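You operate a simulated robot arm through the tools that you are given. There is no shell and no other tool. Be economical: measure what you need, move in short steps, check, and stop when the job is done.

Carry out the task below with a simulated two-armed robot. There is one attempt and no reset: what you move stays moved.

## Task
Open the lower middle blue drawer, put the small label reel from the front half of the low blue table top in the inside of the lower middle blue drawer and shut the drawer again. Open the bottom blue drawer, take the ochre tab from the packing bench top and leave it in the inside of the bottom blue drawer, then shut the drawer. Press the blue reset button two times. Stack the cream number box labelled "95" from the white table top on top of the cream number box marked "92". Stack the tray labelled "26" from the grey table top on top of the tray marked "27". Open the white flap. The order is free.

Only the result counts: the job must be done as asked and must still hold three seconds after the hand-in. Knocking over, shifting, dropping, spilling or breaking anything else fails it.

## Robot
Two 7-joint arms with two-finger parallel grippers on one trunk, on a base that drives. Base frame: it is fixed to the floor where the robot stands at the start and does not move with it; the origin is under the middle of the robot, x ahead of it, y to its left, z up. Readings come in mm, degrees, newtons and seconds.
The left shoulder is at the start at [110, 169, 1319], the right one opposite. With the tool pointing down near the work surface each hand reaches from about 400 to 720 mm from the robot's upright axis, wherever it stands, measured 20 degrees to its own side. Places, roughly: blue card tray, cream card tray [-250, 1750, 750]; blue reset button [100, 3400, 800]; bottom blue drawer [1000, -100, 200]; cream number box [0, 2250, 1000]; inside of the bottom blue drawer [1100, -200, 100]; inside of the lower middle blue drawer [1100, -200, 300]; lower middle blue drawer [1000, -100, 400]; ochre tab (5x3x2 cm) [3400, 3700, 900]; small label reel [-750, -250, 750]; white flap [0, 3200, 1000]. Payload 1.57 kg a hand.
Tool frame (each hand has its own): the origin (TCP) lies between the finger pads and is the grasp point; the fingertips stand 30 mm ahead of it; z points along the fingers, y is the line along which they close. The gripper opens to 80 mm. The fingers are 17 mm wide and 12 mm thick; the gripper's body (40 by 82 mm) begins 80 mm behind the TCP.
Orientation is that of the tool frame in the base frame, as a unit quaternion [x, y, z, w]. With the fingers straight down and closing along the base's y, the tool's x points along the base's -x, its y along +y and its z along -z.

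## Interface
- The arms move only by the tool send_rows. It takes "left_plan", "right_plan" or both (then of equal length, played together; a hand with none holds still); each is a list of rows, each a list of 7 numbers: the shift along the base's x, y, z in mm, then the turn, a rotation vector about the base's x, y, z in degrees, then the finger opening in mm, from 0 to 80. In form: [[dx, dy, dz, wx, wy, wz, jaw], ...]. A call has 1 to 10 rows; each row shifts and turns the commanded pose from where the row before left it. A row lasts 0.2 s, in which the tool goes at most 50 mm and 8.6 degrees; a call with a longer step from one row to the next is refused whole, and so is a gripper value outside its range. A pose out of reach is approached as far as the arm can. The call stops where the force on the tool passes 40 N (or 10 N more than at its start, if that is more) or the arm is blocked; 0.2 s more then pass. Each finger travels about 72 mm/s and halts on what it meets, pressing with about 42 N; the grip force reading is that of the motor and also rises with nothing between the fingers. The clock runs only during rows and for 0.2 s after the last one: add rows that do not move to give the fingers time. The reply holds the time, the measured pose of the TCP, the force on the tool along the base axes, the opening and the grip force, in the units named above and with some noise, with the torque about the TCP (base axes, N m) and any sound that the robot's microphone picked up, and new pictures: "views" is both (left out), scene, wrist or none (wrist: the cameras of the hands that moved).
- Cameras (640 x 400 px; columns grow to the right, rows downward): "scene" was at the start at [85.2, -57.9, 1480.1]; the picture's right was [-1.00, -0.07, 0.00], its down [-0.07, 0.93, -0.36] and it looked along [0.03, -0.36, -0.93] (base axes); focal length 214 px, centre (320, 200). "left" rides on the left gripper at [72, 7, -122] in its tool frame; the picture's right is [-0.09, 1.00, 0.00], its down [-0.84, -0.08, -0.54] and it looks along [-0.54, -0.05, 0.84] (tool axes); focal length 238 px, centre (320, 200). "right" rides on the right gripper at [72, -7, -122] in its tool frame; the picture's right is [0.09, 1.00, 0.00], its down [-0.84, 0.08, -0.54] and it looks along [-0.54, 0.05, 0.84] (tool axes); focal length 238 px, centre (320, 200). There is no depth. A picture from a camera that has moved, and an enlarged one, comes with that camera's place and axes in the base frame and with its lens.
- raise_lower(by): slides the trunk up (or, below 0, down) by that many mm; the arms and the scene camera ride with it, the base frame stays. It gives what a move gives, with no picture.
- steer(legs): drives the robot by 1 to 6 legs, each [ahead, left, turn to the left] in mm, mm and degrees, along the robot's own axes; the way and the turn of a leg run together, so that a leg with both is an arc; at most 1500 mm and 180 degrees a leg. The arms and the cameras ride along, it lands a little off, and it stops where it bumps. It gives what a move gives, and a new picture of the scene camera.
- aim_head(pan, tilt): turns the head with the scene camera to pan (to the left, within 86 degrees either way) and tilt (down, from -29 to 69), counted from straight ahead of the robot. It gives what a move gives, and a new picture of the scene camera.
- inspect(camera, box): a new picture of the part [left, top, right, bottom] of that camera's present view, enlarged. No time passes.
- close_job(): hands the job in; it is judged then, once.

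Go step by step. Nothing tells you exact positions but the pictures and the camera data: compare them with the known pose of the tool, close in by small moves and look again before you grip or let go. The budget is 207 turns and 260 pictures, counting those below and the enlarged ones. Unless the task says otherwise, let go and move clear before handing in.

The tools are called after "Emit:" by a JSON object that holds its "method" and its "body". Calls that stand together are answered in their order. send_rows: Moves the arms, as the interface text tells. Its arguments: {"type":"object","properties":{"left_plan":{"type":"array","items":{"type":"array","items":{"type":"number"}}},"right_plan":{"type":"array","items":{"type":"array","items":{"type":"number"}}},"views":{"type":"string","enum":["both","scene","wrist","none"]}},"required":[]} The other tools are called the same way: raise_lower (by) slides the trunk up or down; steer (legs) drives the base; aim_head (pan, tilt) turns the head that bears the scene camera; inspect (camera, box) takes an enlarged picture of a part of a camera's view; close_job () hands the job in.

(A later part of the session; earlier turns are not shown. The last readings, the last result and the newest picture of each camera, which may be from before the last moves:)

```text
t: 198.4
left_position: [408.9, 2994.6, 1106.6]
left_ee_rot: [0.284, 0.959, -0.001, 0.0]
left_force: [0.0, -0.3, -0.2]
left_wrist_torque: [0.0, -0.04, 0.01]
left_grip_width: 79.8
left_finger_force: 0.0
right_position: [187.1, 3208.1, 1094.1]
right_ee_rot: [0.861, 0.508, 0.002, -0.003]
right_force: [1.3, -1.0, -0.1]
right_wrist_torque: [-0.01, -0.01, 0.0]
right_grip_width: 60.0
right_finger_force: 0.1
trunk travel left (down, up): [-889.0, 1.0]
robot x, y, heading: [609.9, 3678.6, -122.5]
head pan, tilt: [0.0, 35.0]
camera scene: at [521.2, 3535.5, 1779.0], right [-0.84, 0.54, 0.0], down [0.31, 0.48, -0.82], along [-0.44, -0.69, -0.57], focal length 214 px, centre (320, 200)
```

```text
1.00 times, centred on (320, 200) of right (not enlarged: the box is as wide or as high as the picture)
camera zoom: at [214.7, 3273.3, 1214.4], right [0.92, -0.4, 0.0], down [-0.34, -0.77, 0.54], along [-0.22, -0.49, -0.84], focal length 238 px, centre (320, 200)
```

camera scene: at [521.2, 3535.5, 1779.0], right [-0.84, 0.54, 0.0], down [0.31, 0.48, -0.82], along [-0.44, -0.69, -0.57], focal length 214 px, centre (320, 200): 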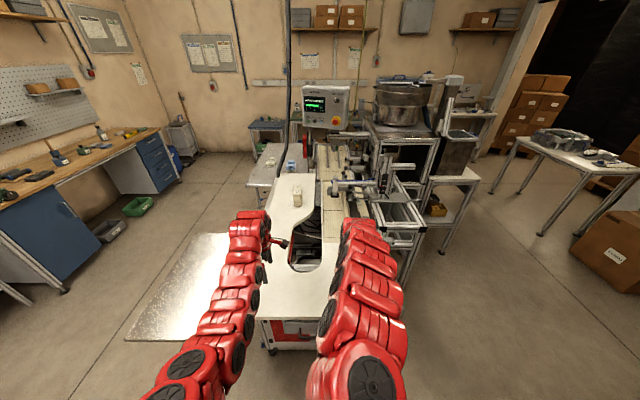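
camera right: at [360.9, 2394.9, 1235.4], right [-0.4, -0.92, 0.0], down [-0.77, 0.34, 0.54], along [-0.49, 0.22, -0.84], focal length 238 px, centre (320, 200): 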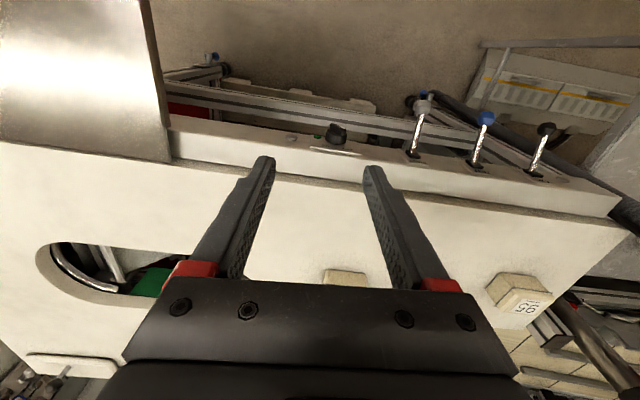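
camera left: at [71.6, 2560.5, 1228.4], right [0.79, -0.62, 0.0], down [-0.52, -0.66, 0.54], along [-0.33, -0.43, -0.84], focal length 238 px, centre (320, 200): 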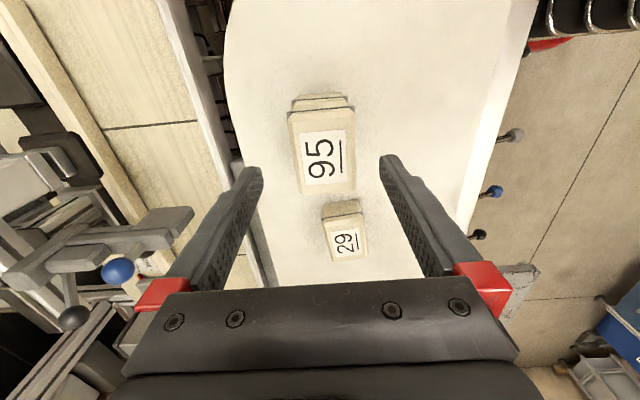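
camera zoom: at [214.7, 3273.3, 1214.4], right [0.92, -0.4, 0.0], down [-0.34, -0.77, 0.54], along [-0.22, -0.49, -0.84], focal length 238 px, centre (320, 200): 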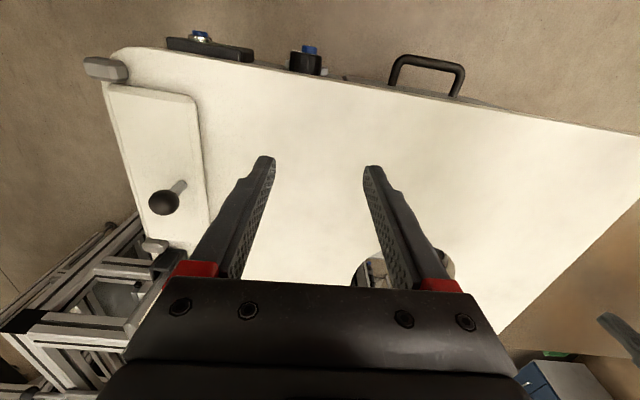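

I see the flap, hinge posts on its -F edge and ball knob (ball at about (4, 3213, 1001)), and two blue items on the end face. I'll drive closer and rotate the right hand so its fingers close along the hinge axis.

Emit:
{"method": "steer", "body": {"legs": [[90, -100, 0]]}}

Emit:
{"method": "send_rows", "body": {"right_plan": [[0, 0, 0, 0, 0, -8.5, 80], [0, 0, 0, 0, 0, -8.5, 80], [0, 0, 0, 0, 0, -8.5, 80], [0, 0, 0, 0, 0, -8.5, 80], [0, 0, 0, 0, 0, -8.5, 80], [0, 0, 0, 0, 0, -8.5, 80], [0, 0, 0, 0, 0, -8.5, 80], [0, 0, 0, 0, 0, -8.5, 80], [0, 0, 0, 0, 0, -8.5, 80], [0, 0, 0, 0, 0, -8.5, 80]], "views": "wrist"}}

```text
t: 199.7
left_position: [277.0, 2975.4, 1107.5]
left_ee_rot: [0.283, 0.959, -0.001, -0.001]
left_force: [-0.1, -0.1, -1.2]
left_wrist_torque: [0.01, 0.02, -0.03]
left_grip_width: 79.9
left_finger_force: 0.1
right_position: [55.4, 3187.7, 1094.1]
right_ee_rot: [0.861, 0.509, 0.002, -0.003]
right_force: [-0.1, 1.2, -0.1]
right_wrist_torque: [-0.03, 0.02, 0.02]
right_grip_width: 60.3
right_finger_force: 0.0
trunk travel left (down, up): [-889.0, 1.0]
robot x, y, heading: [475.5, 3658.8, -123.1]
head pan, tilt: [0.0, 35.0]
camera scene: at [390.0, 3515.0, 1779.2], right [-0.84, 0.54, 0.0], down [0.31, 0.48, -0.82], along [-0.44, -0.69, -0.57], focal length 214 px, centre (320, 200)
```

scene: 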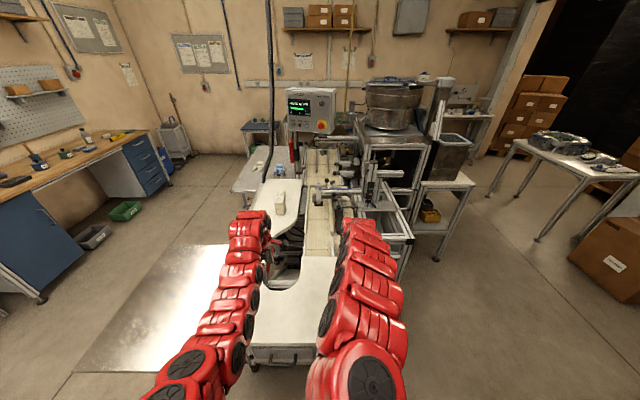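

```text
t: 201.9
left_position: [275.2, 2974.4, 1104.9]
left_ee_rot: [0.283, 0.959, -0.001, -0.001]
left_force: [-0.5, 0.0, 0.4]
left_wrist_torque: [0.01, 0.02, 0.01]
left_grip_width: 79.8
left_finger_force: 0.0
right_position: [54.2, 3186.0, 1091.2]
right_ee_rot: [0.978, -0.209, 0.004, -0.001]
right_force: [-0.5, 0.1, 0.0]
right_wrist_torque: [-0.01, -0.03, -0.01]
right_grip_width: 80.1
right_finger_force: 0.1
trunk travel left (down, up): [-889.0, 1.0]
robot x, y, heading: [475.8, 3654.8, -122.6]
head pan, tilt: [0.0, 35.0]
camera right: at [119.8, 3162.9, 1214.2], right [-0.32, -0.95, 0.0], down [-0.8, 0.27, 0.54], along [-0.51, 0.18, -0.84], focal length 238 px, centre (320, 200)
```

right: 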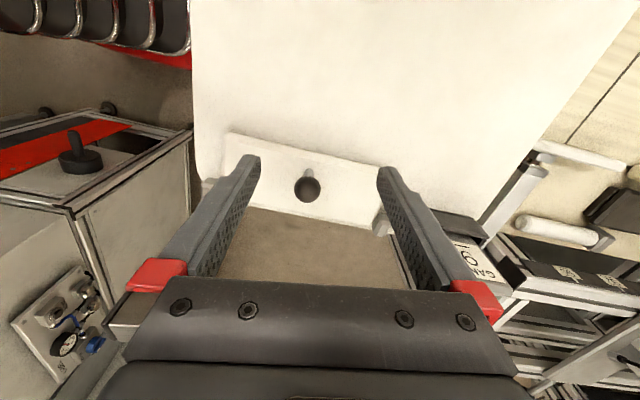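

Emit:
{"method": "send_rows", "body": {"right_plan": [[-24, 14, 0, 0, 0, -8.5, 80], [-24, 14, 0, 0, 0, 0, 80], [0, 0, -20, 0, 0, 0, 80], [0, 0, -20, 0, 0, 0, 80], [0, 0, 0, 0, 0, 0, 80]], "views": "wrist"}}

```text
t: 203.1
left_position: [276.0, 2973.9, 1106.9]
left_ee_rot: [0.283, 0.959, 0.0, 0.0]
left_force: [0.0, 0.7, 0.2]
left_wrist_torque: [0.02, 0.02, 0.0]
left_grip_width: 80.0
left_finger_force: 0.2
right_position: [5.7, 3215.8, 1054.4]
right_ee_rot: [0.96, -0.28, 0.004, 0.0]
right_force: [-0.4, 1.1, 0.3]
right_wrist_torque: [-0.03, 0.0, 0.03]
right_grip_width: 80.2
right_finger_force: 0.1
trunk travel left (down, up): [-889.0, 1.0]
robot x, y, heading: [477.7, 3658.5, -122.6]
head pan, tilt: [0.0, 35.0]
camera right: at [68.2, 3182.9, 1175.4], right [-0.46, -0.89, 0.0], down [-0.75, 0.39, 0.54], along [-0.48, 0.25, -0.84], focal length 238 px, centre (320, 200)
```

right: 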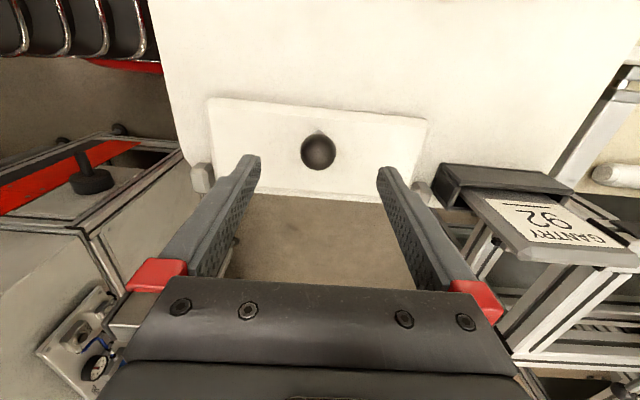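

Emit:
{"method": "send_rows", "body": {"right_plan": [[2, -1, -20, 0, 0, 0, 80], [2, -1, -20, 0, 0, 0, 80], [0, 0, -10, 0, 0, 0, 80], [0, 0, 0, 0, 0, 0, 80]], "views": "wrist"}}

```text
t: 204.1
left_position: [276.1, 2975.5, 1104.5]
left_ee_rot: [0.283, 0.959, 0.0, 0.0]
left_force: [-1.2, 0.4, -0.8]
left_wrist_torque: [-0.03, -0.03, -0.03]
left_grip_width: 79.8
left_finger_force: 0.1
right_position: [10.9, 3212.8, 1003.2]
right_ee_rot: [0.96, -0.28, 0.004, 0.0]
right_force: [0.6, 0.3, -0.1]
right_wrist_torque: [-0.02, -0.01, -0.01]
right_grip_width: 79.8
right_finger_force: 0.0
trunk travel left (down, up): [-889.0, 1.0]
robot x, y, heading: [482.9, 3660.0, -122.7]
head pan, tilt: [0.0, 35.0]
camera right: at [72.6, 3180.6, 1125.1], right [-0.46, -0.89, 0.0], down [-0.75, 0.39, 0.54], along [-0.48, 0.25, -0.84], focal length 238 px, centre (320, 200)
```

right: 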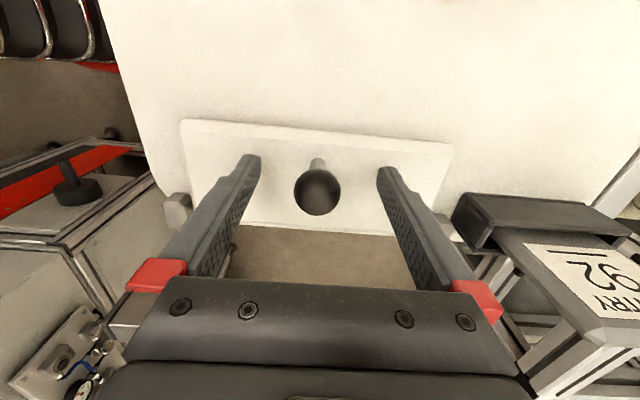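

The ball is exactly at the TCP. Closing.

Emit:
{"method": "send_rows", "body": {"right_plan": [[0, 0, 0, 0, 0, 0, 55], [0, 0, 0, 0, 0, 0, 30], [0, 0, 0, 0, 0, 0, 15], [0, 0, 0, 0, 0, 0, 15], [0, 0, 0, 0, 0, 0, 15]], "views": "none"}}

```text
t: 205.3
left_position: [276.4, 2974.8, 1106.4]
left_ee_rot: [0.284, 0.959, 0.0, -0.001]
left_force: [0.1, 0.1, 0.1]
left_wrist_torque: [-0.04, -0.02, 0.01]
left_grip_width: 79.8
left_finger_force: 0.1
right_position: [11.5, 3215.4, 1003.3]
right_ee_rot: [0.96, -0.279, 0.004, 0.0]
right_force: [6.4, 7.9, -7.2]
right_wrist_torque: [-0.13, -0.25, 0.05]
right_grip_width: 27.5
right_finger_force: 37.9
trunk travel left (down, up): [-889.0, 1.0]
robot x, y, heading: [479.7, 3660.1, -122.9]
head pan, tilt: [0.0, 35.0]
```

Knob gripped. Starting the opening arc.

Emit:
{"method": "send_rows", "body": {"right_plan": [[-7.2, 4.6, 8.6, 0, 0, 0, 15], [-8.4, 5.4, 7, 0, 0, 0, 15]], "views": "wrist"}}

```text
t: 205.9
left_position: [278.3, 2975.3, 1107.9]
left_ee_rot: [0.283, 0.959, 0.0, -0.002]
left_force: [-0.3, -0.5, 0.3]
left_wrist_torque: [0.0, 0.0, 0.03]
left_grip_width: 79.9
left_finger_force: 0.1
right_position: [-4.3, 3224.7, 1020.0]
right_ee_rot: [0.96, -0.279, 0.004, 0.001]
right_force: [10.6, 7.4, 4.4]
right_wrist_torque: [0.11, -0.25, 0.02]
right_grip_width: 27.8
right_finger_force: 22.3
trunk travel left (down, up): [-889.0, 1.0]
robot x, y, heading: [478.4, 3659.1, -122.5]
head pan, tilt: [0.0, 35.0]
camera right: at [58.7, 3191.7, 1141.7], right [-0.46, -0.89, 0.0], down [-0.75, 0.38, 0.54], along [-0.48, 0.24, -0.84], focal length 238 px, centre (320, 200)
```

right: 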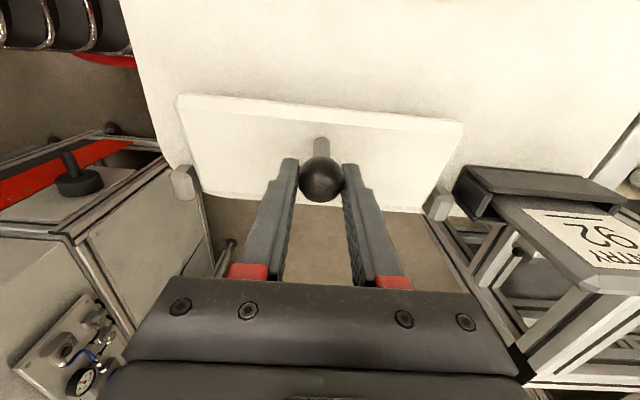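

The flap is lifting, but the ball sits a little low in the grip. I'll continue with less rise.

Emit:
{"method": "send_rows", "body": {"right_plan": [[-9, 5.8, 2, 0, 0, 0, 12], [-9.5, 6, 2, 0, 0, 0, 12]], "views": "wrist"}}

```text
t: 206.5
left_position: [272.4, 2975.0, 1106.2]
left_ee_rot: [0.284, 0.959, -0.001, 0.002]
left_force: [-0.6, -0.3, 0.3]
left_wrist_torque: [-0.05, -0.02, 0.0]
left_grip_width: 80.2
left_finger_force: 0.1
right_position: [-28.8, 3236.3, 1021.7]
right_ee_rot: [0.96, -0.281, 0.004, 0.001]
right_force: [-0.1, 0.2, -0.5]
right_wrist_torque: [-0.06, 0.02, -0.02]
right_grip_width: 12.1
right_finger_force: 0.0
trunk travel left (down, up): [-889.0, 1.0]
robot x, y, heading: [475.1, 3658.9, -122.5]
head pan, tilt: [0.0, 35.0]
camera right: at [33.3, 3203.1, 1143.1], right [-0.46, -0.89, 0.0], down [-0.75, 0.39, 0.54], along [-0.48, 0.25, -0.84], focal length 238 px, centre (320, 200)
```

right: 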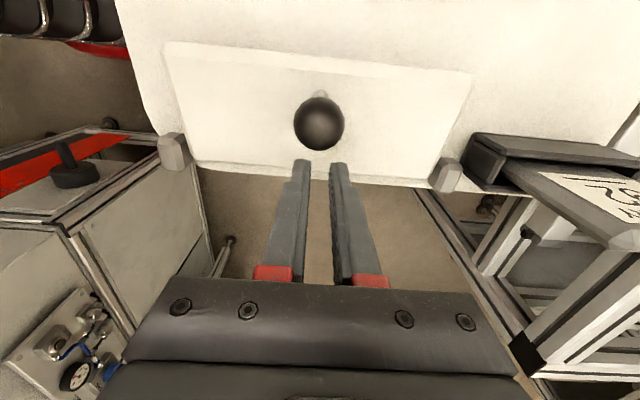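

The fingers slipped off the ball. I'll rise, reopen and look at the flap's current state.

Emit:
{"method": "send_rows", "body": {"right_plan": [[0, 0, 30, 0, 0, 0, 30], [0, 0, 30, 0, 0, 0, 60], [0, 0, 10, 0, 0, 0, 80], [12, -8, 0, 0, 0, 0, 80], [12, -8, 0, 0, 0, 0, 80]], "views": "wrist"}}

Emit:
{"method": "inspect", "body": {"camera": "right", "box": [180, 60, 460, 235]}}

```text
t: 207.7
left_position: [275.2, 2973.6, 1106.7]
left_ee_rot: [0.283, 0.959, 0.0, 0.0]
left_force: [-0.4, -0.4, 0.3]
left_wrist_torque: [0.0, -0.02, 0.0]
left_grip_width: 79.9
left_finger_force: 0.0
right_position: [-0.9, 3217.7, 1091.6]
right_ee_rot: [0.96, -0.279, 0.005, -0.003]
right_force: [0.1, 0.3, 0.5]
right_wrist_torque: [0.0, -0.04, 0.03]
right_grip_width: 80.0
right_finger_force: 0.1
trunk travel left (down, up): [-889.0, 1.0]
robot x, y, heading: [480.2, 3658.3, -122.8]
head pan, tilt: [0.0, 35.0]
camera right: at [60.2, 3184.4, 1213.1], right [-0.46, -0.89, -0.01], down [-0.75, 0.38, 0.54], along [-0.47, 0.25, -0.84], focal length 238 px, centre (320, 200)
```

right: 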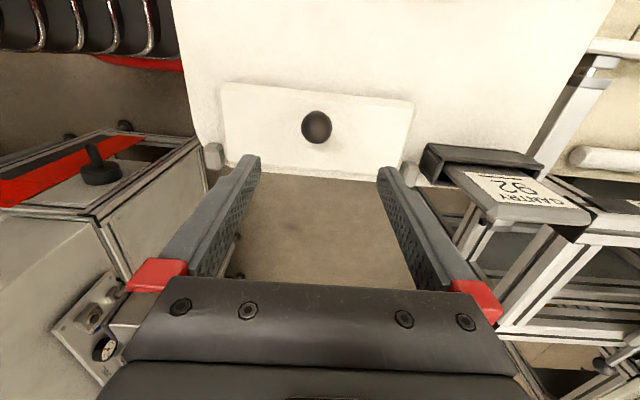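

```text
2.29 times, centred on (320, 148) of right
camera zoom: at [60.2, 3184.4, 1213.1], right [-0.46, -0.89, -0.01], down [-0.75, 0.38, 0.54], along [-0.47, 0.25, -0.84], focal length 545 px, centre (320, 320)
```

zoom: 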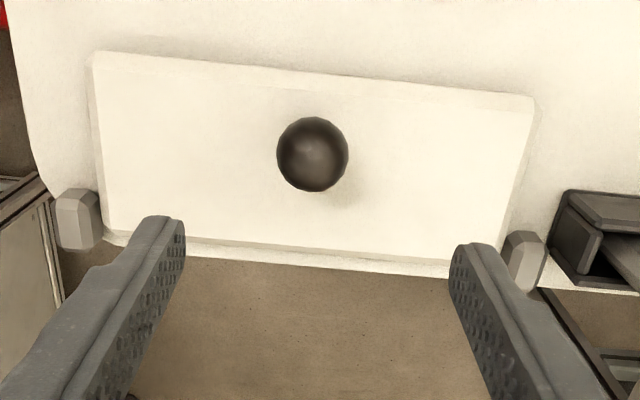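

The flap fell shut and wasn't harmed. A better method is to push the ball from its +F side with the nearly closed fingers, following the hinge arc. First I'll set the fingers beside the ball.

Emit:
{"method": "send_rows", "body": {"right_plan": [[24, -14, 0, 0, 0, 0, 50], [24, -14, 0, 0, 0, 0, 20], [0, 0, -35, 0, 0, 0, 12], [0, 0, -35, 0, 0, 0, 12], [0, 0, 0, 0, 0, 0, 12]], "views": "wrist"}}

```text
t: 208.9
left_position: [276.0, 2975.4, 1107.9]
left_ee_rot: [0.283, 0.959, 0.0, -0.001]
left_force: [-0.5, 0.7, 0.5]
left_wrist_torque: [-0.02, 0.02, 0.03]
left_grip_width: 80.2
left_finger_force: 0.0
right_position: [49.2, 3191.1, 1022.6]
right_ee_rot: [0.96, -0.279, 0.005, 0.002]
right_force: [-0.2, 0.8, 1.3]
right_wrist_torque: [-0.03, -0.01, -0.01]
right_grip_width: 12.0
right_finger_force: 0.1
trunk travel left (down, up): [-889.0, 1.0]
robot x, y, heading: [476.5, 3655.7, -122.6]
head pan, tilt: [0.0, 35.0]
camera right: at [110.7, 3158.4, 1143.8], right [-0.46, -0.89, 0.0], down [-0.75, 0.39, 0.54], along [-0.48, 0.24, -0.84], focal length 238 px, centre (320, 200)
```

right: 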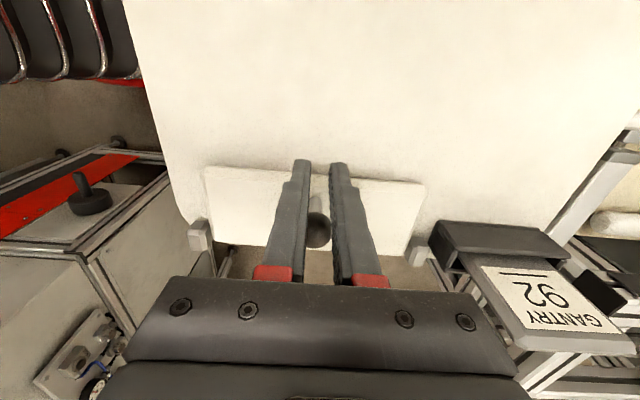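

Emit:
{"method": "send_rows", "body": {"right_plan": [[-10, 6.5, 0, 0, 0, 0, 12], [-10, 6.5, 0, 0, 0, 0, 12], [-11.5, 7.3, 12, 0, 0, 0, 12], [-13.9, 8.9, 9.3, 0, 0, 0, 12], [-15.5, 9.9, 4.6, 0, 0, 0, 12]], "views": "wrist"}}

```text
t: 210.1
left_position: [274.4, 2974.8, 1105.7]
left_ee_rot: [0.283, 0.959, 0.0, 0.0]
left_force: [-0.6, -0.2, -0.6]
left_wrist_torque: [0.03, -0.05, -0.01]
left_grip_width: 80.2
left_finger_force: 0.0
right_position: [-13.3, 3230.3, 1047.7]
right_ee_rot: [0.96, -0.279, 0.003, 0.0]
right_force: [0.4, -0.4, 0.2]
right_wrist_torque: [-0.02, 0.1, 0.01]
right_grip_width: 12.6
right_finger_force: 0.3
trunk travel left (down, up): [-889.0, 1.0]
robot x, y, heading: [478.1, 3658.2, -122.5]
head pan, tilt: [0.0, 35.0]
camera right: at [48.8, 3198.0, 1169.8], right [-0.46, -0.89, 0.0], down [-0.75, 0.39, 0.54], along [-0.48, 0.25, -0.84], focal length 238 px, centre (320, 200)
```

right: 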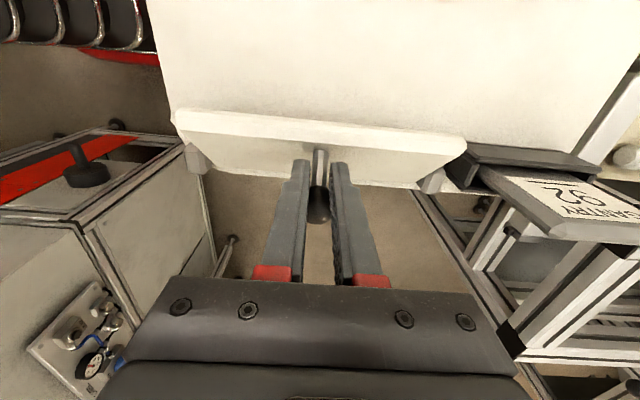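

The flap is about 45° open and the ball is nestled well. Continuing the arc.

Emit:
{"method": "send_rows", "body": {"right_plan": [[-16, 10.2, 0, 0, 0, 0, 12], [-15.3, 9.8, -4, 0, 0, 0, 12]], "views": "wrist"}}

```text
t: 210.7
left_position: [273.6, 2974.6, 1106.8]
left_ee_rot: [0.283, 0.959, 0.0, 0.001]
left_force: [0.5, 0.5, -1.0]
left_wrist_torque: [0.03, 0.01, 0.02]
left_grip_width: 79.8
left_finger_force: 0.1
right_position: [-47.8, 3251.8, 1043.6]
right_ee_rot: [0.96, -0.28, 0.004, -0.001]
right_force: [-2.3, 1.9, -0.4]
right_wrist_torque: [0.09, 0.03, -0.01]
right_grip_width: 12.3
right_finger_force: 0.2
trunk travel left (down, up): [-889.0, 1.0]
robot x, y, heading: [475.5, 3659.8, -122.7]
head pan, tilt: [0.0, 35.0]
camera right: at [15.6, 3218.8, 1165.3], right [-0.46, -0.89, 0.0], down [-0.75, 0.38, 0.54], along [-0.48, 0.25, -0.84], focal length 238 px, centre (320, 200)
```

right: 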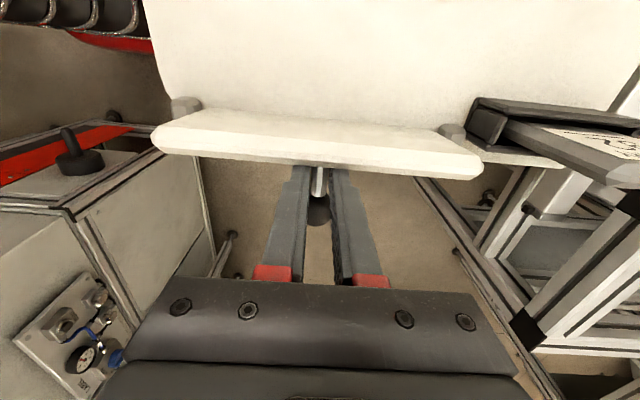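

Emit:
{"method": "send_rows", "body": {"right_plan": [[-13.7, 8.8, -4, 0, 0, 0, 12], [-8, 5, -5, 0, 0, 0, 12]], "views": "wrist"}}

```text
t: 211.3
left_position: [281.5, 2972.6, 1105.4]
left_ee_rot: [0.282, 0.959, 0.0, -0.003]
left_force: [-0.2, 0.1, -0.1]
left_wrist_torque: [-0.02, 0.02, -0.05]
left_grip_width: 80.0
left_finger_force: 0.0
right_position: [-58.4, 3260.1, 1037.4]
right_ee_rot: [0.961, -0.278, 0.005, 0.001]
right_force: [19.5, -7.9, 8.3]
right_wrist_torque: [-0.22, -0.39, -0.07]
right_grip_width: 17.8
right_finger_force: 6.5
trunk travel left (down, up): [-889.0, 1.0]
robot x, y, heading: [480.3, 3657.4, -122.9]
head pan, tilt: [0.0, 35.0]
camera right: at [3.2, 3227.6, 1159.0], right [-0.45, -0.89, 0.0], down [-0.75, 0.38, 0.54], along [-0.48, 0.24, -0.84], focal length 238 px, centre (320, 200)
```

right: 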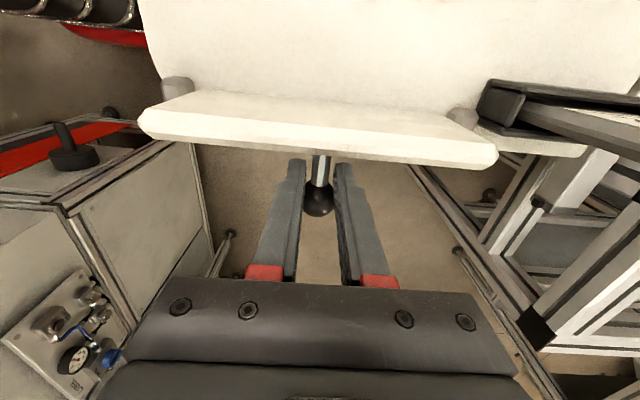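

The resistance suggests the open stop, with the plate past vertical. I'll open the fingers and withdraw upward to see whether it stays.

Emit:
{"method": "send_rows", "body": {"right_plan": [[4, -2.5, 0, 0, 0, 0, 30], [0, 0, 0, 0, 0, 0, 45], [0, 0, 20, 0, 0, 0, 50], [0, 0, 35, 0, 0, 0, 50], [0, 0, 20, 0, 0, 0, 50], [30, -19, 0, 0, 0, 0, 50], [30, -19, 0, 0, 0, 0, 50]], "views": "wrist"}}

```text
t: 212.9
left_position: [276.5, 2973.2, 1106.6]
left_ee_rot: [0.283, 0.959, -0.001, -0.002]
left_force: [-0.2, 1.0, 0.5]
left_wrist_torque: [0.01, 0.0, -0.03]
left_grip_width: 80.1
left_finger_force: 0.0
right_position: [-7.7, 3215.6, 1107.3]
right_ee_rot: [0.96, -0.28, 0.005, -0.001]
right_force: [-0.7, 0.9, 1.1]
right_wrist_torque: [-0.02, 0.03, -0.01]
right_grip_width: 50.3
right_finger_force: 0.1
right hand out of reach, approached as far as the arm can: row 5, 6
trunk travel left (down, up): [-889.0, 1.0]
robot x, y, heading: [482.1, 3658.1, -122.6]
head pan, tilt: [0.0, 35.0]
camera right: at [55.3, 3182.0, 1228.9], right [-0.46, -0.89, 0.0], down [-0.75, 0.38, 0.54], along [-0.47, 0.25, -0.84], focal length 238 px, centre (320, 200)
```

right: 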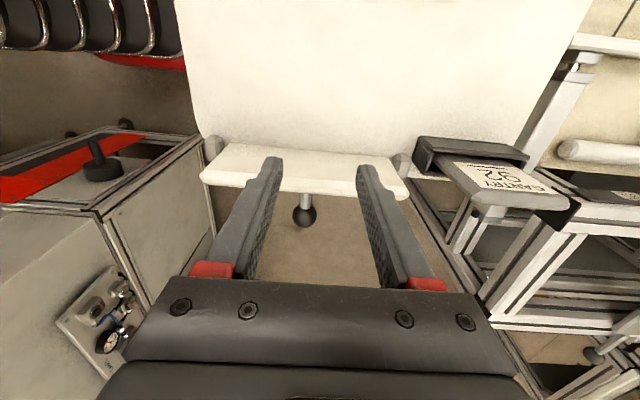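

The flap stays open at about 100°. I'll nudge the plate once more from its +F side to confirm it's at the stop.

Emit:
{"method": "send_rows", "body": {"right_plan": [[0, 0, -36, 0, 0, 0, 20], [0, 0, -36, 0, 0, 0, 5], [-8, 5, 0, 0, 0, 0, 0], [-8, 5, 0, 0, 0, 0, 0], [-5, 3.2, 0, 0, 0, 0, 0], [-4, 2.6, 0, 0, 0, 0, 0], [0, 0, 0, 0, 0, 0, 0]], "views": "wrist"}}

```text
t: 214.5
left_position: [279.6, 2972.2, 1105.6]
left_ee_rot: [0.282, 0.959, 0.001, -0.002]
left_force: [-0.2, 0.0, -0.2]
left_wrist_torque: [-0.01, 0.0, 0.0]
left_grip_width: 80.0
left_finger_force: 0.0
right_position: [-27.4, 3228.9, 1035.4]
right_ee_rot: [0.961, -0.277, 0.004, -0.001]
right_force: [27.0, -12.0, -7.8]
right_wrist_torque: [-0.33, -0.25, -0.11]
right_grip_width: 0.1
right_finger_force: 21.4
trunk travel left (down, up): [-889.0, 1.0]
robot x, y, heading: [478.6, 3657.6, -122.6]
head pan, tilt: [0.0, 35.0]
camera right: at [35.1, 3195.6, 1157.7], right [-0.45, -0.89, 0.0], down [-0.75, 0.38, 0.53], along [-0.48, 0.24, -0.84], focal length 238 px, centre (320, 200)
```

right: 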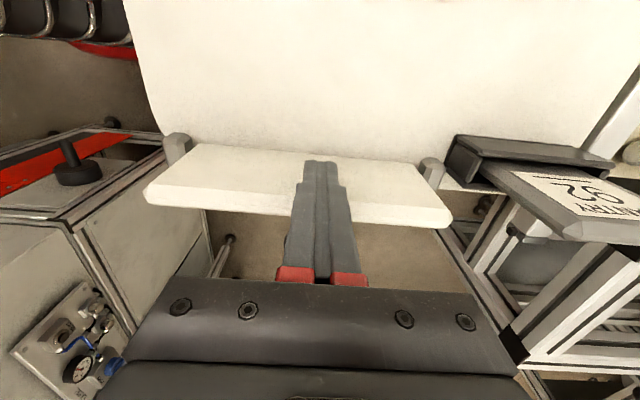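

Firm stop at about 100°, so the flap is fully open. Withdrawing, then backing off to examine the blue buttons on the end face.

Emit:
{"method": "send_rows", "body": {"right_plan": [[20, -13, 0, 0, 0, 0, 0], [20, -13, 10, 0, 0, 0, 0], [0, 0, 40, 0, 0, 0, 0]], "views": "none"}}

Emit:
{"method": "steer", "body": {"legs": [[-380, 0, 0]]}}

Emit:
{"method": "aim_head", "body": {"pan": 0, "tilt": 50}}

Emit:
{"method": "inspect", "body": {"camera": "scene", "box": [260, 140, 460, 270]}}

```text
t: 215.3
left_position: [277.4, 2974.8, 1106.8]
left_ee_rot: [0.283, 0.959, 0.0, -0.001]
left_force: [0.6, -0.5, 0.6]
left_wrist_torque: [0.01, 0.01, 0.0]
left_grip_width: 80.0
left_finger_force: 0.0
right_position: [7.1, 3206.0, 1088.8]
right_ee_rot: [0.96, -0.281, 0.004, 0.0]
right_force: [-0.1, -0.5, 1.1]
right_wrist_torque: [0.01, -0.01, 0.01]
right_grip_width: 0.1
right_finger_force: 22.1
trunk travel left (down, up): [-889.0, 1.0]
robot x, y, heading: [476.3, 3657.6, -122.4]
head pan, tilt: [0.0, 35.0]
```

```text
t: 217.2
left_position: [423.8, 3189.5, 1111.3]
left_ee_rot: [0.278, 0.96, -0.004, -0.001]
left_force: [0.1, 0.9, 0.4]
left_wrist_torque: [-0.04, 0.08, 0.02]
left_grip_width: 80.0
left_finger_force: 0.1
right_position: [151.0, 3418.8, 1091.6]
right_ee_rot: [0.961, -0.275, 0.003, 0.002]
right_force: [-0.1, 0.6, 0.0]
right_wrist_torque: [-0.08, 0.03, 0.0]
right_grip_width: 0.0
right_finger_force: 21.0
trunk travel left (down, up): [-889.0, 1.0]
robot x, y, heading: [613.8, 3869.0, -122.1]
head pan, tilt: [0.0, 35.0]
stopped in leg 1: the robot was blocked; the commanded pose is now the measured one
camera scene: at [531.5, 3734.3, 1780.2], right [-0.85, 0.53, 0.0], down [0.3, 0.48, -0.82], along [-0.44, -0.7, -0.57], focal length 214 px, centre (320, 200)
```

scene: 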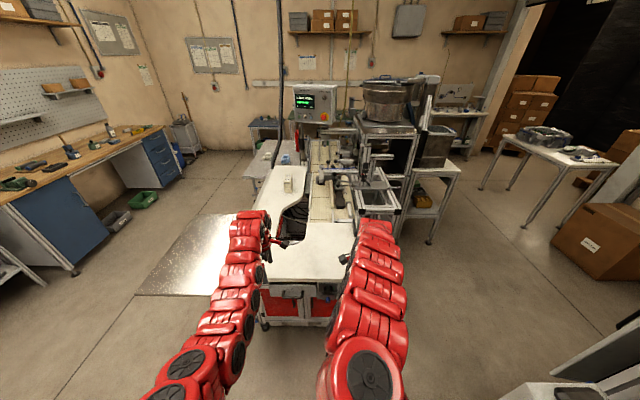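

```text
t: 218.0
left_position: [421.3, 3182.3, 1105.5]
left_ee_rot: [0.278, 0.96, 0.0, -0.001]
left_force: [-0.7, 0.0, -0.8]
left_wrist_torque: [0.02, -0.01, -0.01]
left_grip_width: 79.9
left_finger_force: 0.0
right_position: [149.8, 3410.7, 1085.9]
right_ee_rot: [0.962, -0.274, 0.004, -0.001]
right_force: [-0.3, 0.1, 0.2]
right_wrist_torque: [0.0, 0.01, -0.01]
right_grip_width: 0.1
right_finger_force: 20.9
trunk travel left (down, up): [-889.0, 1.0]
robot x, y, heading: [616.1, 3872.9, -122.2]
head pan, tilt: [0.0, 50.0]
camera scene: at [532.2, 3731.7, 1757.1], right [-0.85, 0.53, 0.0], down [0.41, 0.65, -0.64], along [-0.34, -0.54, -0.77], focal length 214 px, centre (320, 200)
```

scene: 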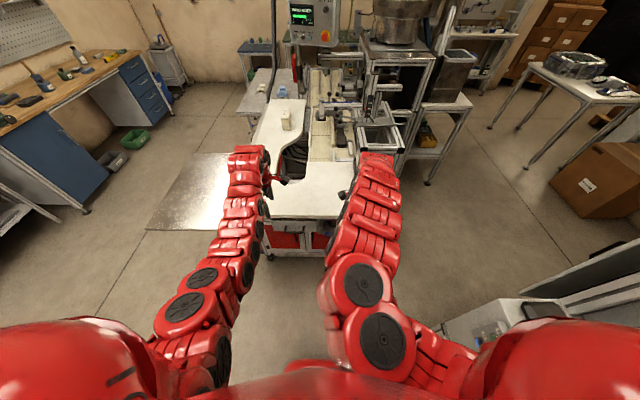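

```text
3.08 times, centred on (360, 205) of scene
camera zoom: at [532.2, 3731.7, 1757.1], right [-0.85, 0.53, 0.0], down [0.41, 0.65, -0.64], along [-0.34, -0.54, -0.77], focal length 660 px, centre (197, 185)
```

zoom: 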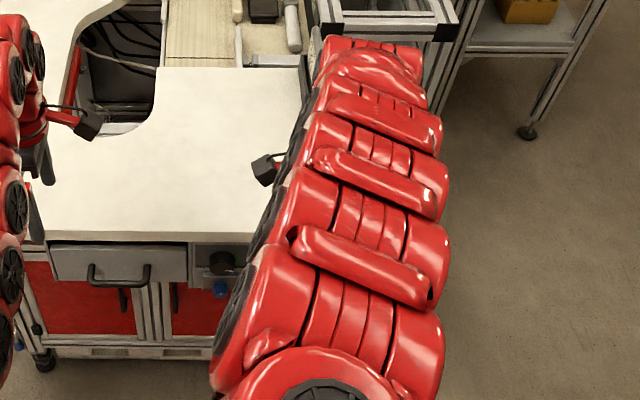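

Something behind blocked the base, so I'll ease forward slightly after retracting the left hand. Then I'll pitch the right hand to horizontal to view and press the button.

Emit:
{"method": "send_rows", "body": {"left_plan": [[18, 28, 0, 0, 0, 0, 80], [18, 28, 0, 0, 0, 0, 80], [18, 28, 0, 0, 0, 0, 80], [18, 28, 0, 0, 0, 0, 80]], "right_plan": [[-7, 4, 0, -7.16, 4.58, 0, 0], [0, 0, 0, -7.16, 4.58, 0, 0], [0, 0, 0, -7.16, 4.58, 0, 0], [0, 0, 0, -7.16, 4.58, 0, 0]], "views": "none"}}

Emit:
{"method": "steer", "body": {"legs": [[30, 0, 0]]}}

Emit:
{"method": "raise_lower", "body": {"by": -150}}

Emit:
{"method": "send_rows", "body": {"right_plan": [[0, 0, 0, -7.16, 4.58, 0, 0], [0, 0, 0, -7.16, 4.58, 0, 0], [0, 0, 0, -7.16, 4.58, 0, 0], [0, 0, 0, -7.16, 4.58, 0, 0], [0, 0, 0, -7.16, 4.58, 0, 0], [0, 0, 0, -7.16, 4.58, 0, 0], [0, 0, 0, -4.2, 2.7, 0, 0]], "views": "wrist"}}

```text
t: 219.0
left_position: [493.6, 3291.5, 1078.5]
left_ee_rot: [0.276, 0.961, -0.003, 0.0]
left_force: [-0.2, -0.9, 0.2]
left_wrist_torque: [-0.03, 0.0, 0.03]
left_grip_width: 80.3
left_finger_force: 0.2
left hand out of reach, approached as far as the arm can: row 3, 4
right_position: [98.1, 3346.9, 1044.1]
right_ee_rot: [0.92, -0.261, -0.081, 0.281]
right_force: [0.0, -0.2, -0.3]
right_wrist_torque: [-0.03, 0.03, 0.01]
right_grip_width: 0.1
right_finger_force: 21.1
right hand out of reach, approached as far as the arm can: row 1, 2, 3, 4
trunk travel left (down, up): [-889.0, 1.0]
robot x, y, heading: [621.2, 3865.8, -121.7]
head pan, tilt: [0.0, 50.0]
```

```text
t: 219.8
left_position: [478.1, 3270.0, 1080.7]
left_ee_rot: [0.278, 0.96, -0.006, -0.001]
left_force: [0.4, -0.5, 1.6]
left_wrist_torque: [-0.01, 0.04, 0.0]
left_grip_width: 79.7
left_finger_force: 0.0
right_position: [83.3, 3325.8, 1047.3]
right_ee_rot: [0.919, -0.261, -0.081, 0.283]
right_force: [0.1, 0.3, -0.2]
right_wrist_torque: [0.01, 0.07, -0.02]
right_grip_width: 0.1
right_finger_force: 22.0
trunk travel left (down, up): [-889.0, 1.0]
robot x, y, heading: [598.2, 3842.3, -121.9]
head pan, tilt: [0.0, 50.0]
camera scene: at [521.6, 3717.1, 1758.2], right [-0.85, 0.53, 0.0], down [0.4, 0.65, -0.65], along [-0.34, -0.55, -0.76], focal length 214 px, centre (320, 200)
```

scene: 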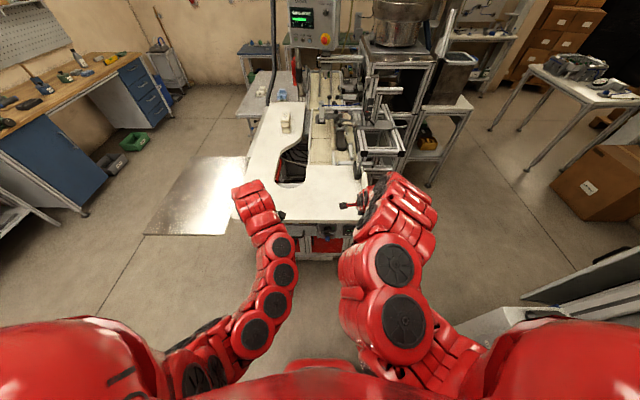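

```text
t: 220.8
left_position: [477.2, 3268.2, 1011.9]
left_ee_rot: [0.278, 0.961, -0.004, 0.0]
left_force: [0.0, -1.5, 0.3]
left_wrist_torque: [-0.04, 0.01, -0.01]
left_grip_width: 80.2
left_finger_force: 0.1
right_position: [82.4, 3322.7, 980.2]
right_ee_rot: [0.919, -0.263, -0.08, 0.283]
right_force: [-0.2, 0.8, 0.4]
right_wrist_torque: [0.01, 0.01, -0.01]
right_grip_width: 0.0
right_finger_force: 21.7
trunk travel left (down, up): [-822.0, 68.0]
robot x, y, heading: [604.0, 3844.8, -122.2]
head pan, tilt: [0.0, 50.0]
stopped: the force on the tool passed its limit at 205 N (the readings are from after the stop); the commanded pose is now the measured one
```

```text
t: 221.0
left_position: [475.5, 3267.6, 1011.7]
left_ee_rot: [0.28, 0.96, -0.003, 0.001]
left_force: [-0.4, -1.2, -0.9]
left_wrist_torque: [-0.01, 0.01, 0.0]
left_grip_width: 80.1
left_finger_force: 0.0
right_position: [79.3, 3320.5, 981.2]
right_ee_rot: [0.92, -0.262, -0.08, 0.282]
right_force: [0.3, 1.2, 5.0]
right_wrist_torque: [0.01, 0.02, -0.03]
right_grip_width: 0.0
right_finger_force: 21.0
right hand out of reach, approached as far as the arm can: row 1
trunk travel left (down, up): [-822.0, 68.0]
robot x, y, heading: [598.9, 3845.1, -122.1]
head pan, tilt: [0.0, 50.0]
stopped in row 1 (right hand): the force on the tool passed its limit at 73 N (the readings are from after the stop); the commanded pose is now the measured one
camera right: at [178.6, 3346.0, 1077.2], right [-0.36, -0.75, 0.56], down [-0.58, 0.65, 0.49], along [-0.73, -0.15, -0.67], focal length 238 px, centre (320, 200)
```

right: 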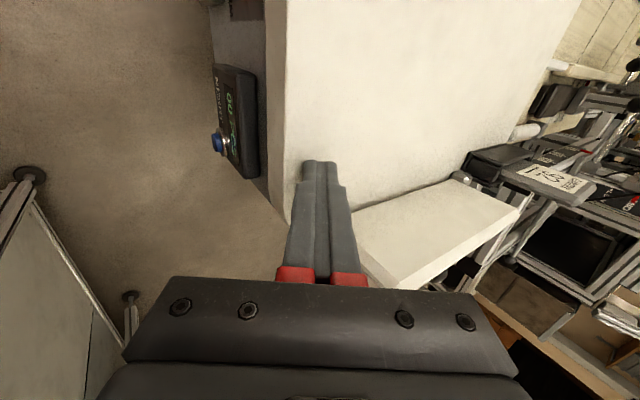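

The right hand drifted over the table and pressed on its edge. I'll raise at once, then move the hand back toward the robot.

Emit:
{"method": "raise_lower", "body": {"by": 60}}

Emit:
{"method": "inspect", "body": {"camera": "right", "box": [140, 20, 360, 200]}}

Emit:
{"method": "aim_head", "body": {"pan": 0, "tilt": 45}}

```text
t: 222.0
left_position: [474.7, 3267.1, 1071.8]
left_ee_rot: [0.279, 0.96, -0.002, 0.001]
left_force: [-0.1, -0.3, -0.1]
left_wrist_torque: [0.02, -0.02, -0.01]
left_grip_width: 80.0
left_finger_force: 0.0
right_position: [80.1, 3320.7, 1038.6]
right_ee_rot: [0.92, -0.263, -0.079, 0.28]
right_force: [-0.1, 0.6, 0.4]
right_wrist_torque: [0.0, -0.01, -0.04]
right_grip_width: 0.0
right_finger_force: 21.4
trunk travel left (down, up): [-882.0, 8.0]
robot x, y, heading: [600.5, 3842.2, -121.9]
head pan, tilt: [0.0, 50.0]
```

```text
2.22 times, centred on (250, 110) of right
camera zoom: at [178.4, 3345.5, 1136.0], right [-0.36, -0.75, 0.56], down [-0.59, 0.65, 0.49], along [-0.73, -0.15, -0.67], focal length 530 px, centre (476, 400)
```

zoom: 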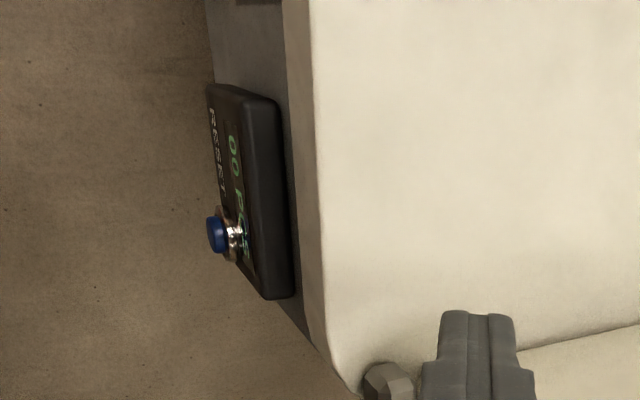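

```text
t: 222.7
left_position: [474.2, 3266.7, 1071.4]
left_ee_rot: [0.279, 0.96, -0.002, 0.001]
left_force: [-0.1, 1.1, -0.4]
left_wrist_torque: [0.01, 0.02, -0.01]
left_grip_width: 79.8
left_finger_force: 0.0
right_position: [79.8, 3320.9, 1040.1]
right_ee_rot: [0.92, -0.263, -0.08, 0.281]
right_force: [-0.2, -0.9, -0.6]
right_wrist_torque: [-0.01, 0.01, 0.01]
right_grip_width: 0.1
right_finger_force: 21.2
trunk travel left (down, up): [-882.0, 8.0]
robot x, y, heading: [600.5, 3844.7, -122.3]
head pan, tilt: [0.0, 45.0]
camera scene: at [515.3, 3706.8, 1757.2], right [-0.85, 0.53, 0.0], down [0.38, 0.6, -0.71], along [-0.38, -0.6, -0.71], focal length 214 px, centre (320, 200)
```

scene: 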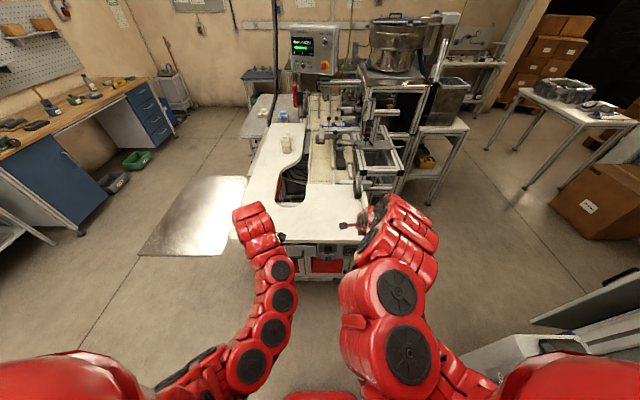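

The blue button on the black box labelled "RESET" is at about (81, 3345, 851), facing +L. I'll pull the right hand back off the table first.

Emit:
{"method": "send_rows", "body": {"right_plan": [[16, 25, 5, 0, 0, 0, 0], [16, 25, 0, 0, 0, 0, 0], [16, 25, 0, 0, 0, 0, 0], [16, 25, 0, 0, 0, 0, 0]], "views": "none"}}

```text
t: 223.7
left_position: [475.2, 3267.1, 1069.9]
left_ee_rot: [0.279, 0.96, -0.003, 0.001]
left_force: [0.0, 0.6, 0.4]
left_wrist_torque: [0.0, 0.01, 0.01]
left_grip_width: 79.7
left_finger_force: 0.0
right_position: [81.0, 3321.1, 1039.4]
right_ee_rot: [0.92, -0.264, -0.08, 0.28]
right_force: [-1.2, 0.1, 0.6]
right_wrist_torque: [0.02, 0.01, 0.02]
right_grip_width: 0.0
right_finger_force: 21.1
right hand out of reach, approached as far as the arm can: row 1, 2, 3, 4
trunk travel left (down, up): [-882.0, 8.0]
robot x, y, heading: [599.1, 3846.0, -122.1]
head pan, tilt: [0.0, 45.0]
```

Emit:
{"method": "send_rows", "body": {"right_plan": [[4, 6, 5, 7.16, -4.58, 0, 0], [10, 15, 5, 7.16, -4.58, 0, 0], [16, 25, 0, 7.16, -4.58, 0, 0], [16, 25, 0, 5, -3.2, 0, 0], [16, 25, 0, 0, 0, 0, 0]], "views": "none"}}

```text
t: 224.9
left_position: [475.1, 3266.5, 1070.8]
left_ee_rot: [0.279, 0.96, -0.003, 0.0]
left_force: [-1.1, 0.5, 0.0]
left_wrist_torque: [-0.03, 0.02, 0.05]
left_grip_width: 79.8
left_finger_force: 0.1
right_position: [134.4, 3404.2, 1042.3]
right_ee_rot: [0.961, -0.276, -0.001, 0.02]
right_force: [0.6, 0.2, -0.3]
right_wrist_torque: [0.0, -0.01, 0.02]
right_grip_width: 0.1
right_finger_force: 20.8
right hand out of reach, approached as far as the arm can: row 5
trunk travel left (down, up): [-882.0, 8.0]
robot x, y, heading: [603.6, 3846.5, -122.0]
head pan, tilt: [0.0, 45.0]
```

Emit:
{"method": "send_rows", "body": {"right_plan": [[0, 0, -40, 0, 0, 0, 0], [0, 0, -40, 0, 0, 0, 0], [5, 8, -40, 0, 0, 0, 0], [10, 15, 0, 0, 0, 0, 0], [10, 15, 0, 0, 0, 0, 0]], "views": "none"}}

Emit:
{"method": "send_rows", "body": {"right_plan": [[0, 0, 0, -7.16, 4.58, 0, 0], [0, 0, 0, -7.16, 4.58, 0, 0], [0, 0, 0, -7.16, 4.58, 0, 0], [0, 0, 0, -7.16, 4.58, 0, 0], [0, 0, 0, -7.16, 4.58, 0, 0], [0, 0, 0, -7.16, 4.58, 0, 0], [0, 0, 0, -7.16, 4.58, 0, 0]], "views": "wrist"}}

```text
t: 226.1
left_position: [474.6, 3267.4, 1070.2]
left_ee_rot: [0.278, 0.96, -0.003, 0.001]
left_force: [-0.6, -1.2, -0.4]
left_wrist_torque: [0.03, -0.01, -0.03]
left_grip_width: 80.0
left_finger_force: 0.0
right_position: [159.1, 3443.6, 922.2]
right_ee_rot: [0.961, -0.276, -0.002, 0.023]
right_force: [0.5, -0.2, 0.0]
right_wrist_torque: [0.02, -0.01, -0.01]
right_grip_width: 0.1
right_finger_force: 21.2
trunk travel left (down, up): [-882.0, 8.0]
robot x, y, heading: [603.5, 3845.7, -122.2]
head pan, tilt: [0.0, 45.0]
```

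```text
t: 227.7
left_position: [475.1, 3267.2, 1072.2]
left_ee_rot: [0.279, 0.96, -0.003, 0.001]
left_force: [-0.1, -0.3, 0.5]
left_wrist_torque: [0.05, -0.03, 0.0]
left_grip_width: 79.8
left_finger_force: 0.1
right_position: [146.1, 3414.9, 880.9]
right_ee_rot: [0.892, -0.248, -0.09, 0.367]
right_force: [0.3, 0.3, -0.1]
right_wrist_torque: [0.0, -0.01, 0.0]
right_grip_width: 0.0
right_finger_force: 22.0
right hand out of reach, approached as far as the arm can: row 2, 3, 4, 5, 6
trunk travel left (down, up): [-882.0, 8.0]
robot x, y, heading: [602.1, 3848.9, -122.0]
head pan, tilt: [0.0, 45.0]
camera right: at [251.5, 3454.4, 963.8], right [-0.3, -0.65, 0.7], down [-0.56, 0.71, 0.42], along [-0.77, -0.27, -0.58], focal length 238 px, centre (320, 200)
```

right: 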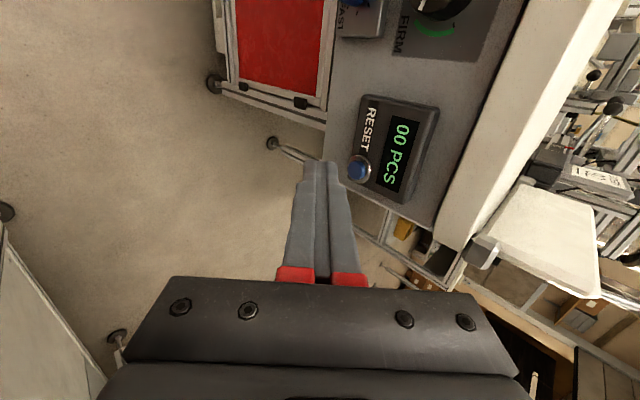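

The RESET button is confirmed at (89, 3352, 850). The hand pitch is limited to 45°, which is fine for pressing with the fingertip. Aligning with the base and trunk.

Emit:
{"method": "steer", "body": {"legs": [[0, -15, 0]]}}

Emit:
{"method": "raise_lower", "body": {"by": -18}}

Emit:
{"method": "send_rows", "body": {"right_plan": [[-8, -12.5, 0, 0, 0, 0, 0], [-8, -12.5, 0, 0, 0, 0, 0], [0, 0, 0, 0, 0, 0, 0]], "views": "wrist"}}

```text
t: 228.4
left_position: [465.2, 3273.0, 1070.7]
left_ee_rot: [0.278, 0.961, -0.002, -0.001]
left_force: [0.9, 0.4, -0.4]
left_wrist_torque: [0.05, 0.03, -0.02]
left_grip_width: 79.9
left_finger_force: 0.2
right_position: [136.5, 3417.8, 879.6]
right_ee_rot: [0.893, -0.249, -0.089, 0.364]
right_force: [-0.2, 0.2, 0.3]
right_wrist_torque: [0.03, 0.01, 0.0]
right_grip_width: 0.0
right_finger_force: 21.6
trunk travel left (down, up): [-882.0, 8.0]
robot x, y, heading: [586.2, 3849.5, -122.1]
head pan, tilt: [0.0, 45.0]
camera scene: at [506.8, 3711.8, 1757.2], right [-0.85, 0.53, 0.0], down [0.37, 0.6, -0.71], along [-0.38, -0.6, -0.71], focal length 214 px, centre (320, 200)
```

scene: 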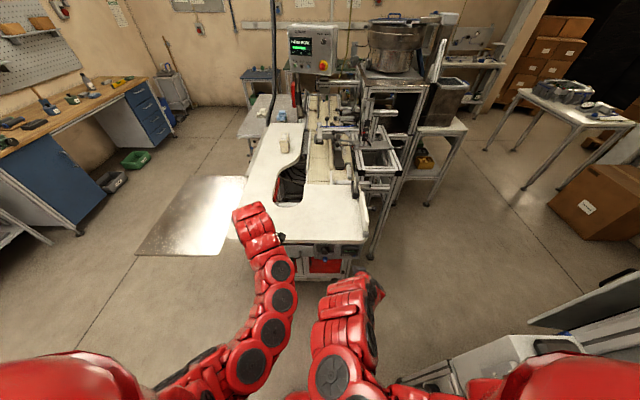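

```text
t: 229.1
left_position: [462.8, 3274.6, 1052.6]
left_ee_rot: [0.279, 0.96, -0.002, 0.001]
left_force: [0.6, 1.0, 0.1]
left_wrist_torque: [0.01, 0.0, -0.04]
left_grip_width: 80.1
left_finger_force: 0.0
right_position: [134.5, 3418.5, 861.4]
right_ee_rot: [0.893, -0.25, -0.089, 0.364]
right_force: [0.6, 0.0, 0.1]
right_wrist_torque: [-0.01, 0.01, 0.0]
right_grip_width: 0.0
right_finger_force: 21.6
trunk travel left (down, up): [-864.0, 26.0]
robot x, y, heading: [588.0, 3857.4, -122.0]
head pan, tilt: [0.0, 45.0]
```

```text
t: 229.9
left_position: [463.3, 3276.0, 1053.0]
left_ee_rot: [0.278, 0.961, -0.003, 0.001]
left_force: [-0.7, 0.4, 0.1]
left_wrist_torque: [-0.03, 0.0, 0.01]
left_grip_width: 79.7
left_finger_force: 0.1
right_position: [119.0, 3394.3, 861.3]
right_ee_rot: [0.892, -0.251, -0.089, 0.365]
right_force: [-0.6, -0.5, -0.1]
right_wrist_torque: [0.01, 0.01, -0.01]
right_grip_width: 0.0
right_finger_force: 21.3
trunk travel left (down, up): [-864.0, 26.0]
robot x, y, heading: [585.7, 3854.3, -122.2]
head pan, tilt: [0.0, 45.0]
camera right: at [223.8, 3435.6, 945.4], right [-0.3, -0.65, 0.7], down [-0.56, 0.71, 0.42], along [-0.77, -0.26, -0.58], focal length 238 px, centre (320, 200)
```

right: 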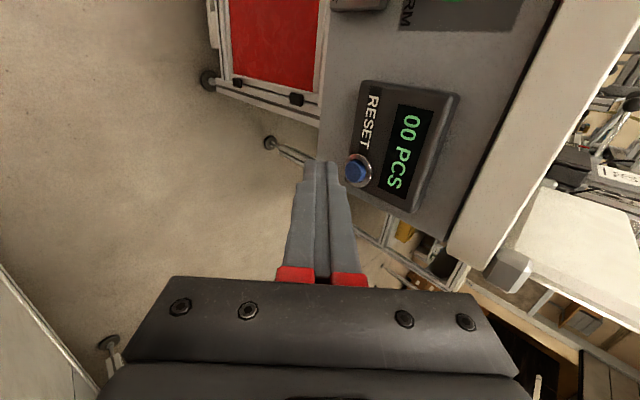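

Emit:
{"method": "send_rows", "body": {"right_plan": [[-5.5, -1.5, 0, 0, 0, 0, 0], [-2.7, -4.2, 0, 0, 0, 0, 0], [-2.7, -4.2, 0, 0, 0, 0, 0], [-2.7, -4.2, 0, 0, 0, 0, 0], [0, 0, 0, 0, 0, 0, 0]], "views": "wrist"}}

Emit:
{"method": "inspect", "body": {"camera": "right", "box": [260, 80, 460, 220]}}

```text
t: 231.1
left_position: [462.5, 3274.4, 1053.2]
left_ee_rot: [0.278, 0.961, -0.003, 0.001]
left_force: [0.1, 0.0, 0.2]
left_wrist_torque: [-0.01, 0.01, -0.01]
left_grip_width: 79.8
left_finger_force: 0.1
right_position: [105.3, 3379.4, 861.7]
right_ee_rot: [0.893, -0.25, -0.089, 0.365]
right_force: [-0.6, 0.8, -0.1]
right_wrist_torque: [0.01, 0.01, 0.03]
right_grip_width: 0.0
right_finger_force: 21.3
trunk travel left (down, up): [-864.0, 26.0]
robot x, y, heading: [585.8, 3855.1, -122.0]
head pan, tilt: [0.0, 45.0]
camera right: at [209.8, 3420.9, 945.6], right [-0.3, -0.65, 0.7], down [-0.56, 0.71, 0.42], along [-0.77, -0.26, -0.58], focal length 238 px, centre (320, 200)
```

right: 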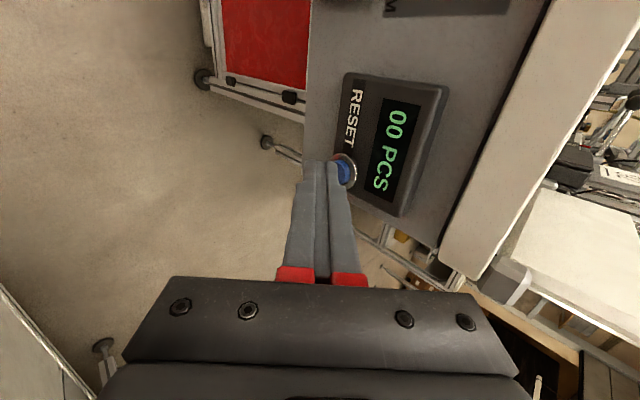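

```text
2.86 times, centred on (360, 150) of right
camera zoom: at [209.8, 3420.9, 945.6], right [-0.3, -0.65, 0.7], down [-0.56, 0.71, 0.42], along [-0.77, -0.26, -0.58], focal length 681 px, centre (206, 343)
```

zoom: 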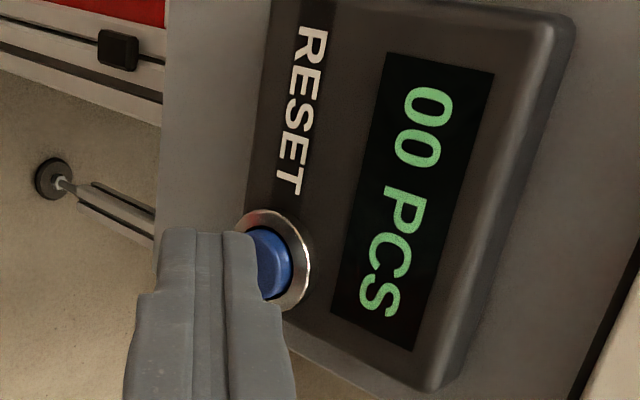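

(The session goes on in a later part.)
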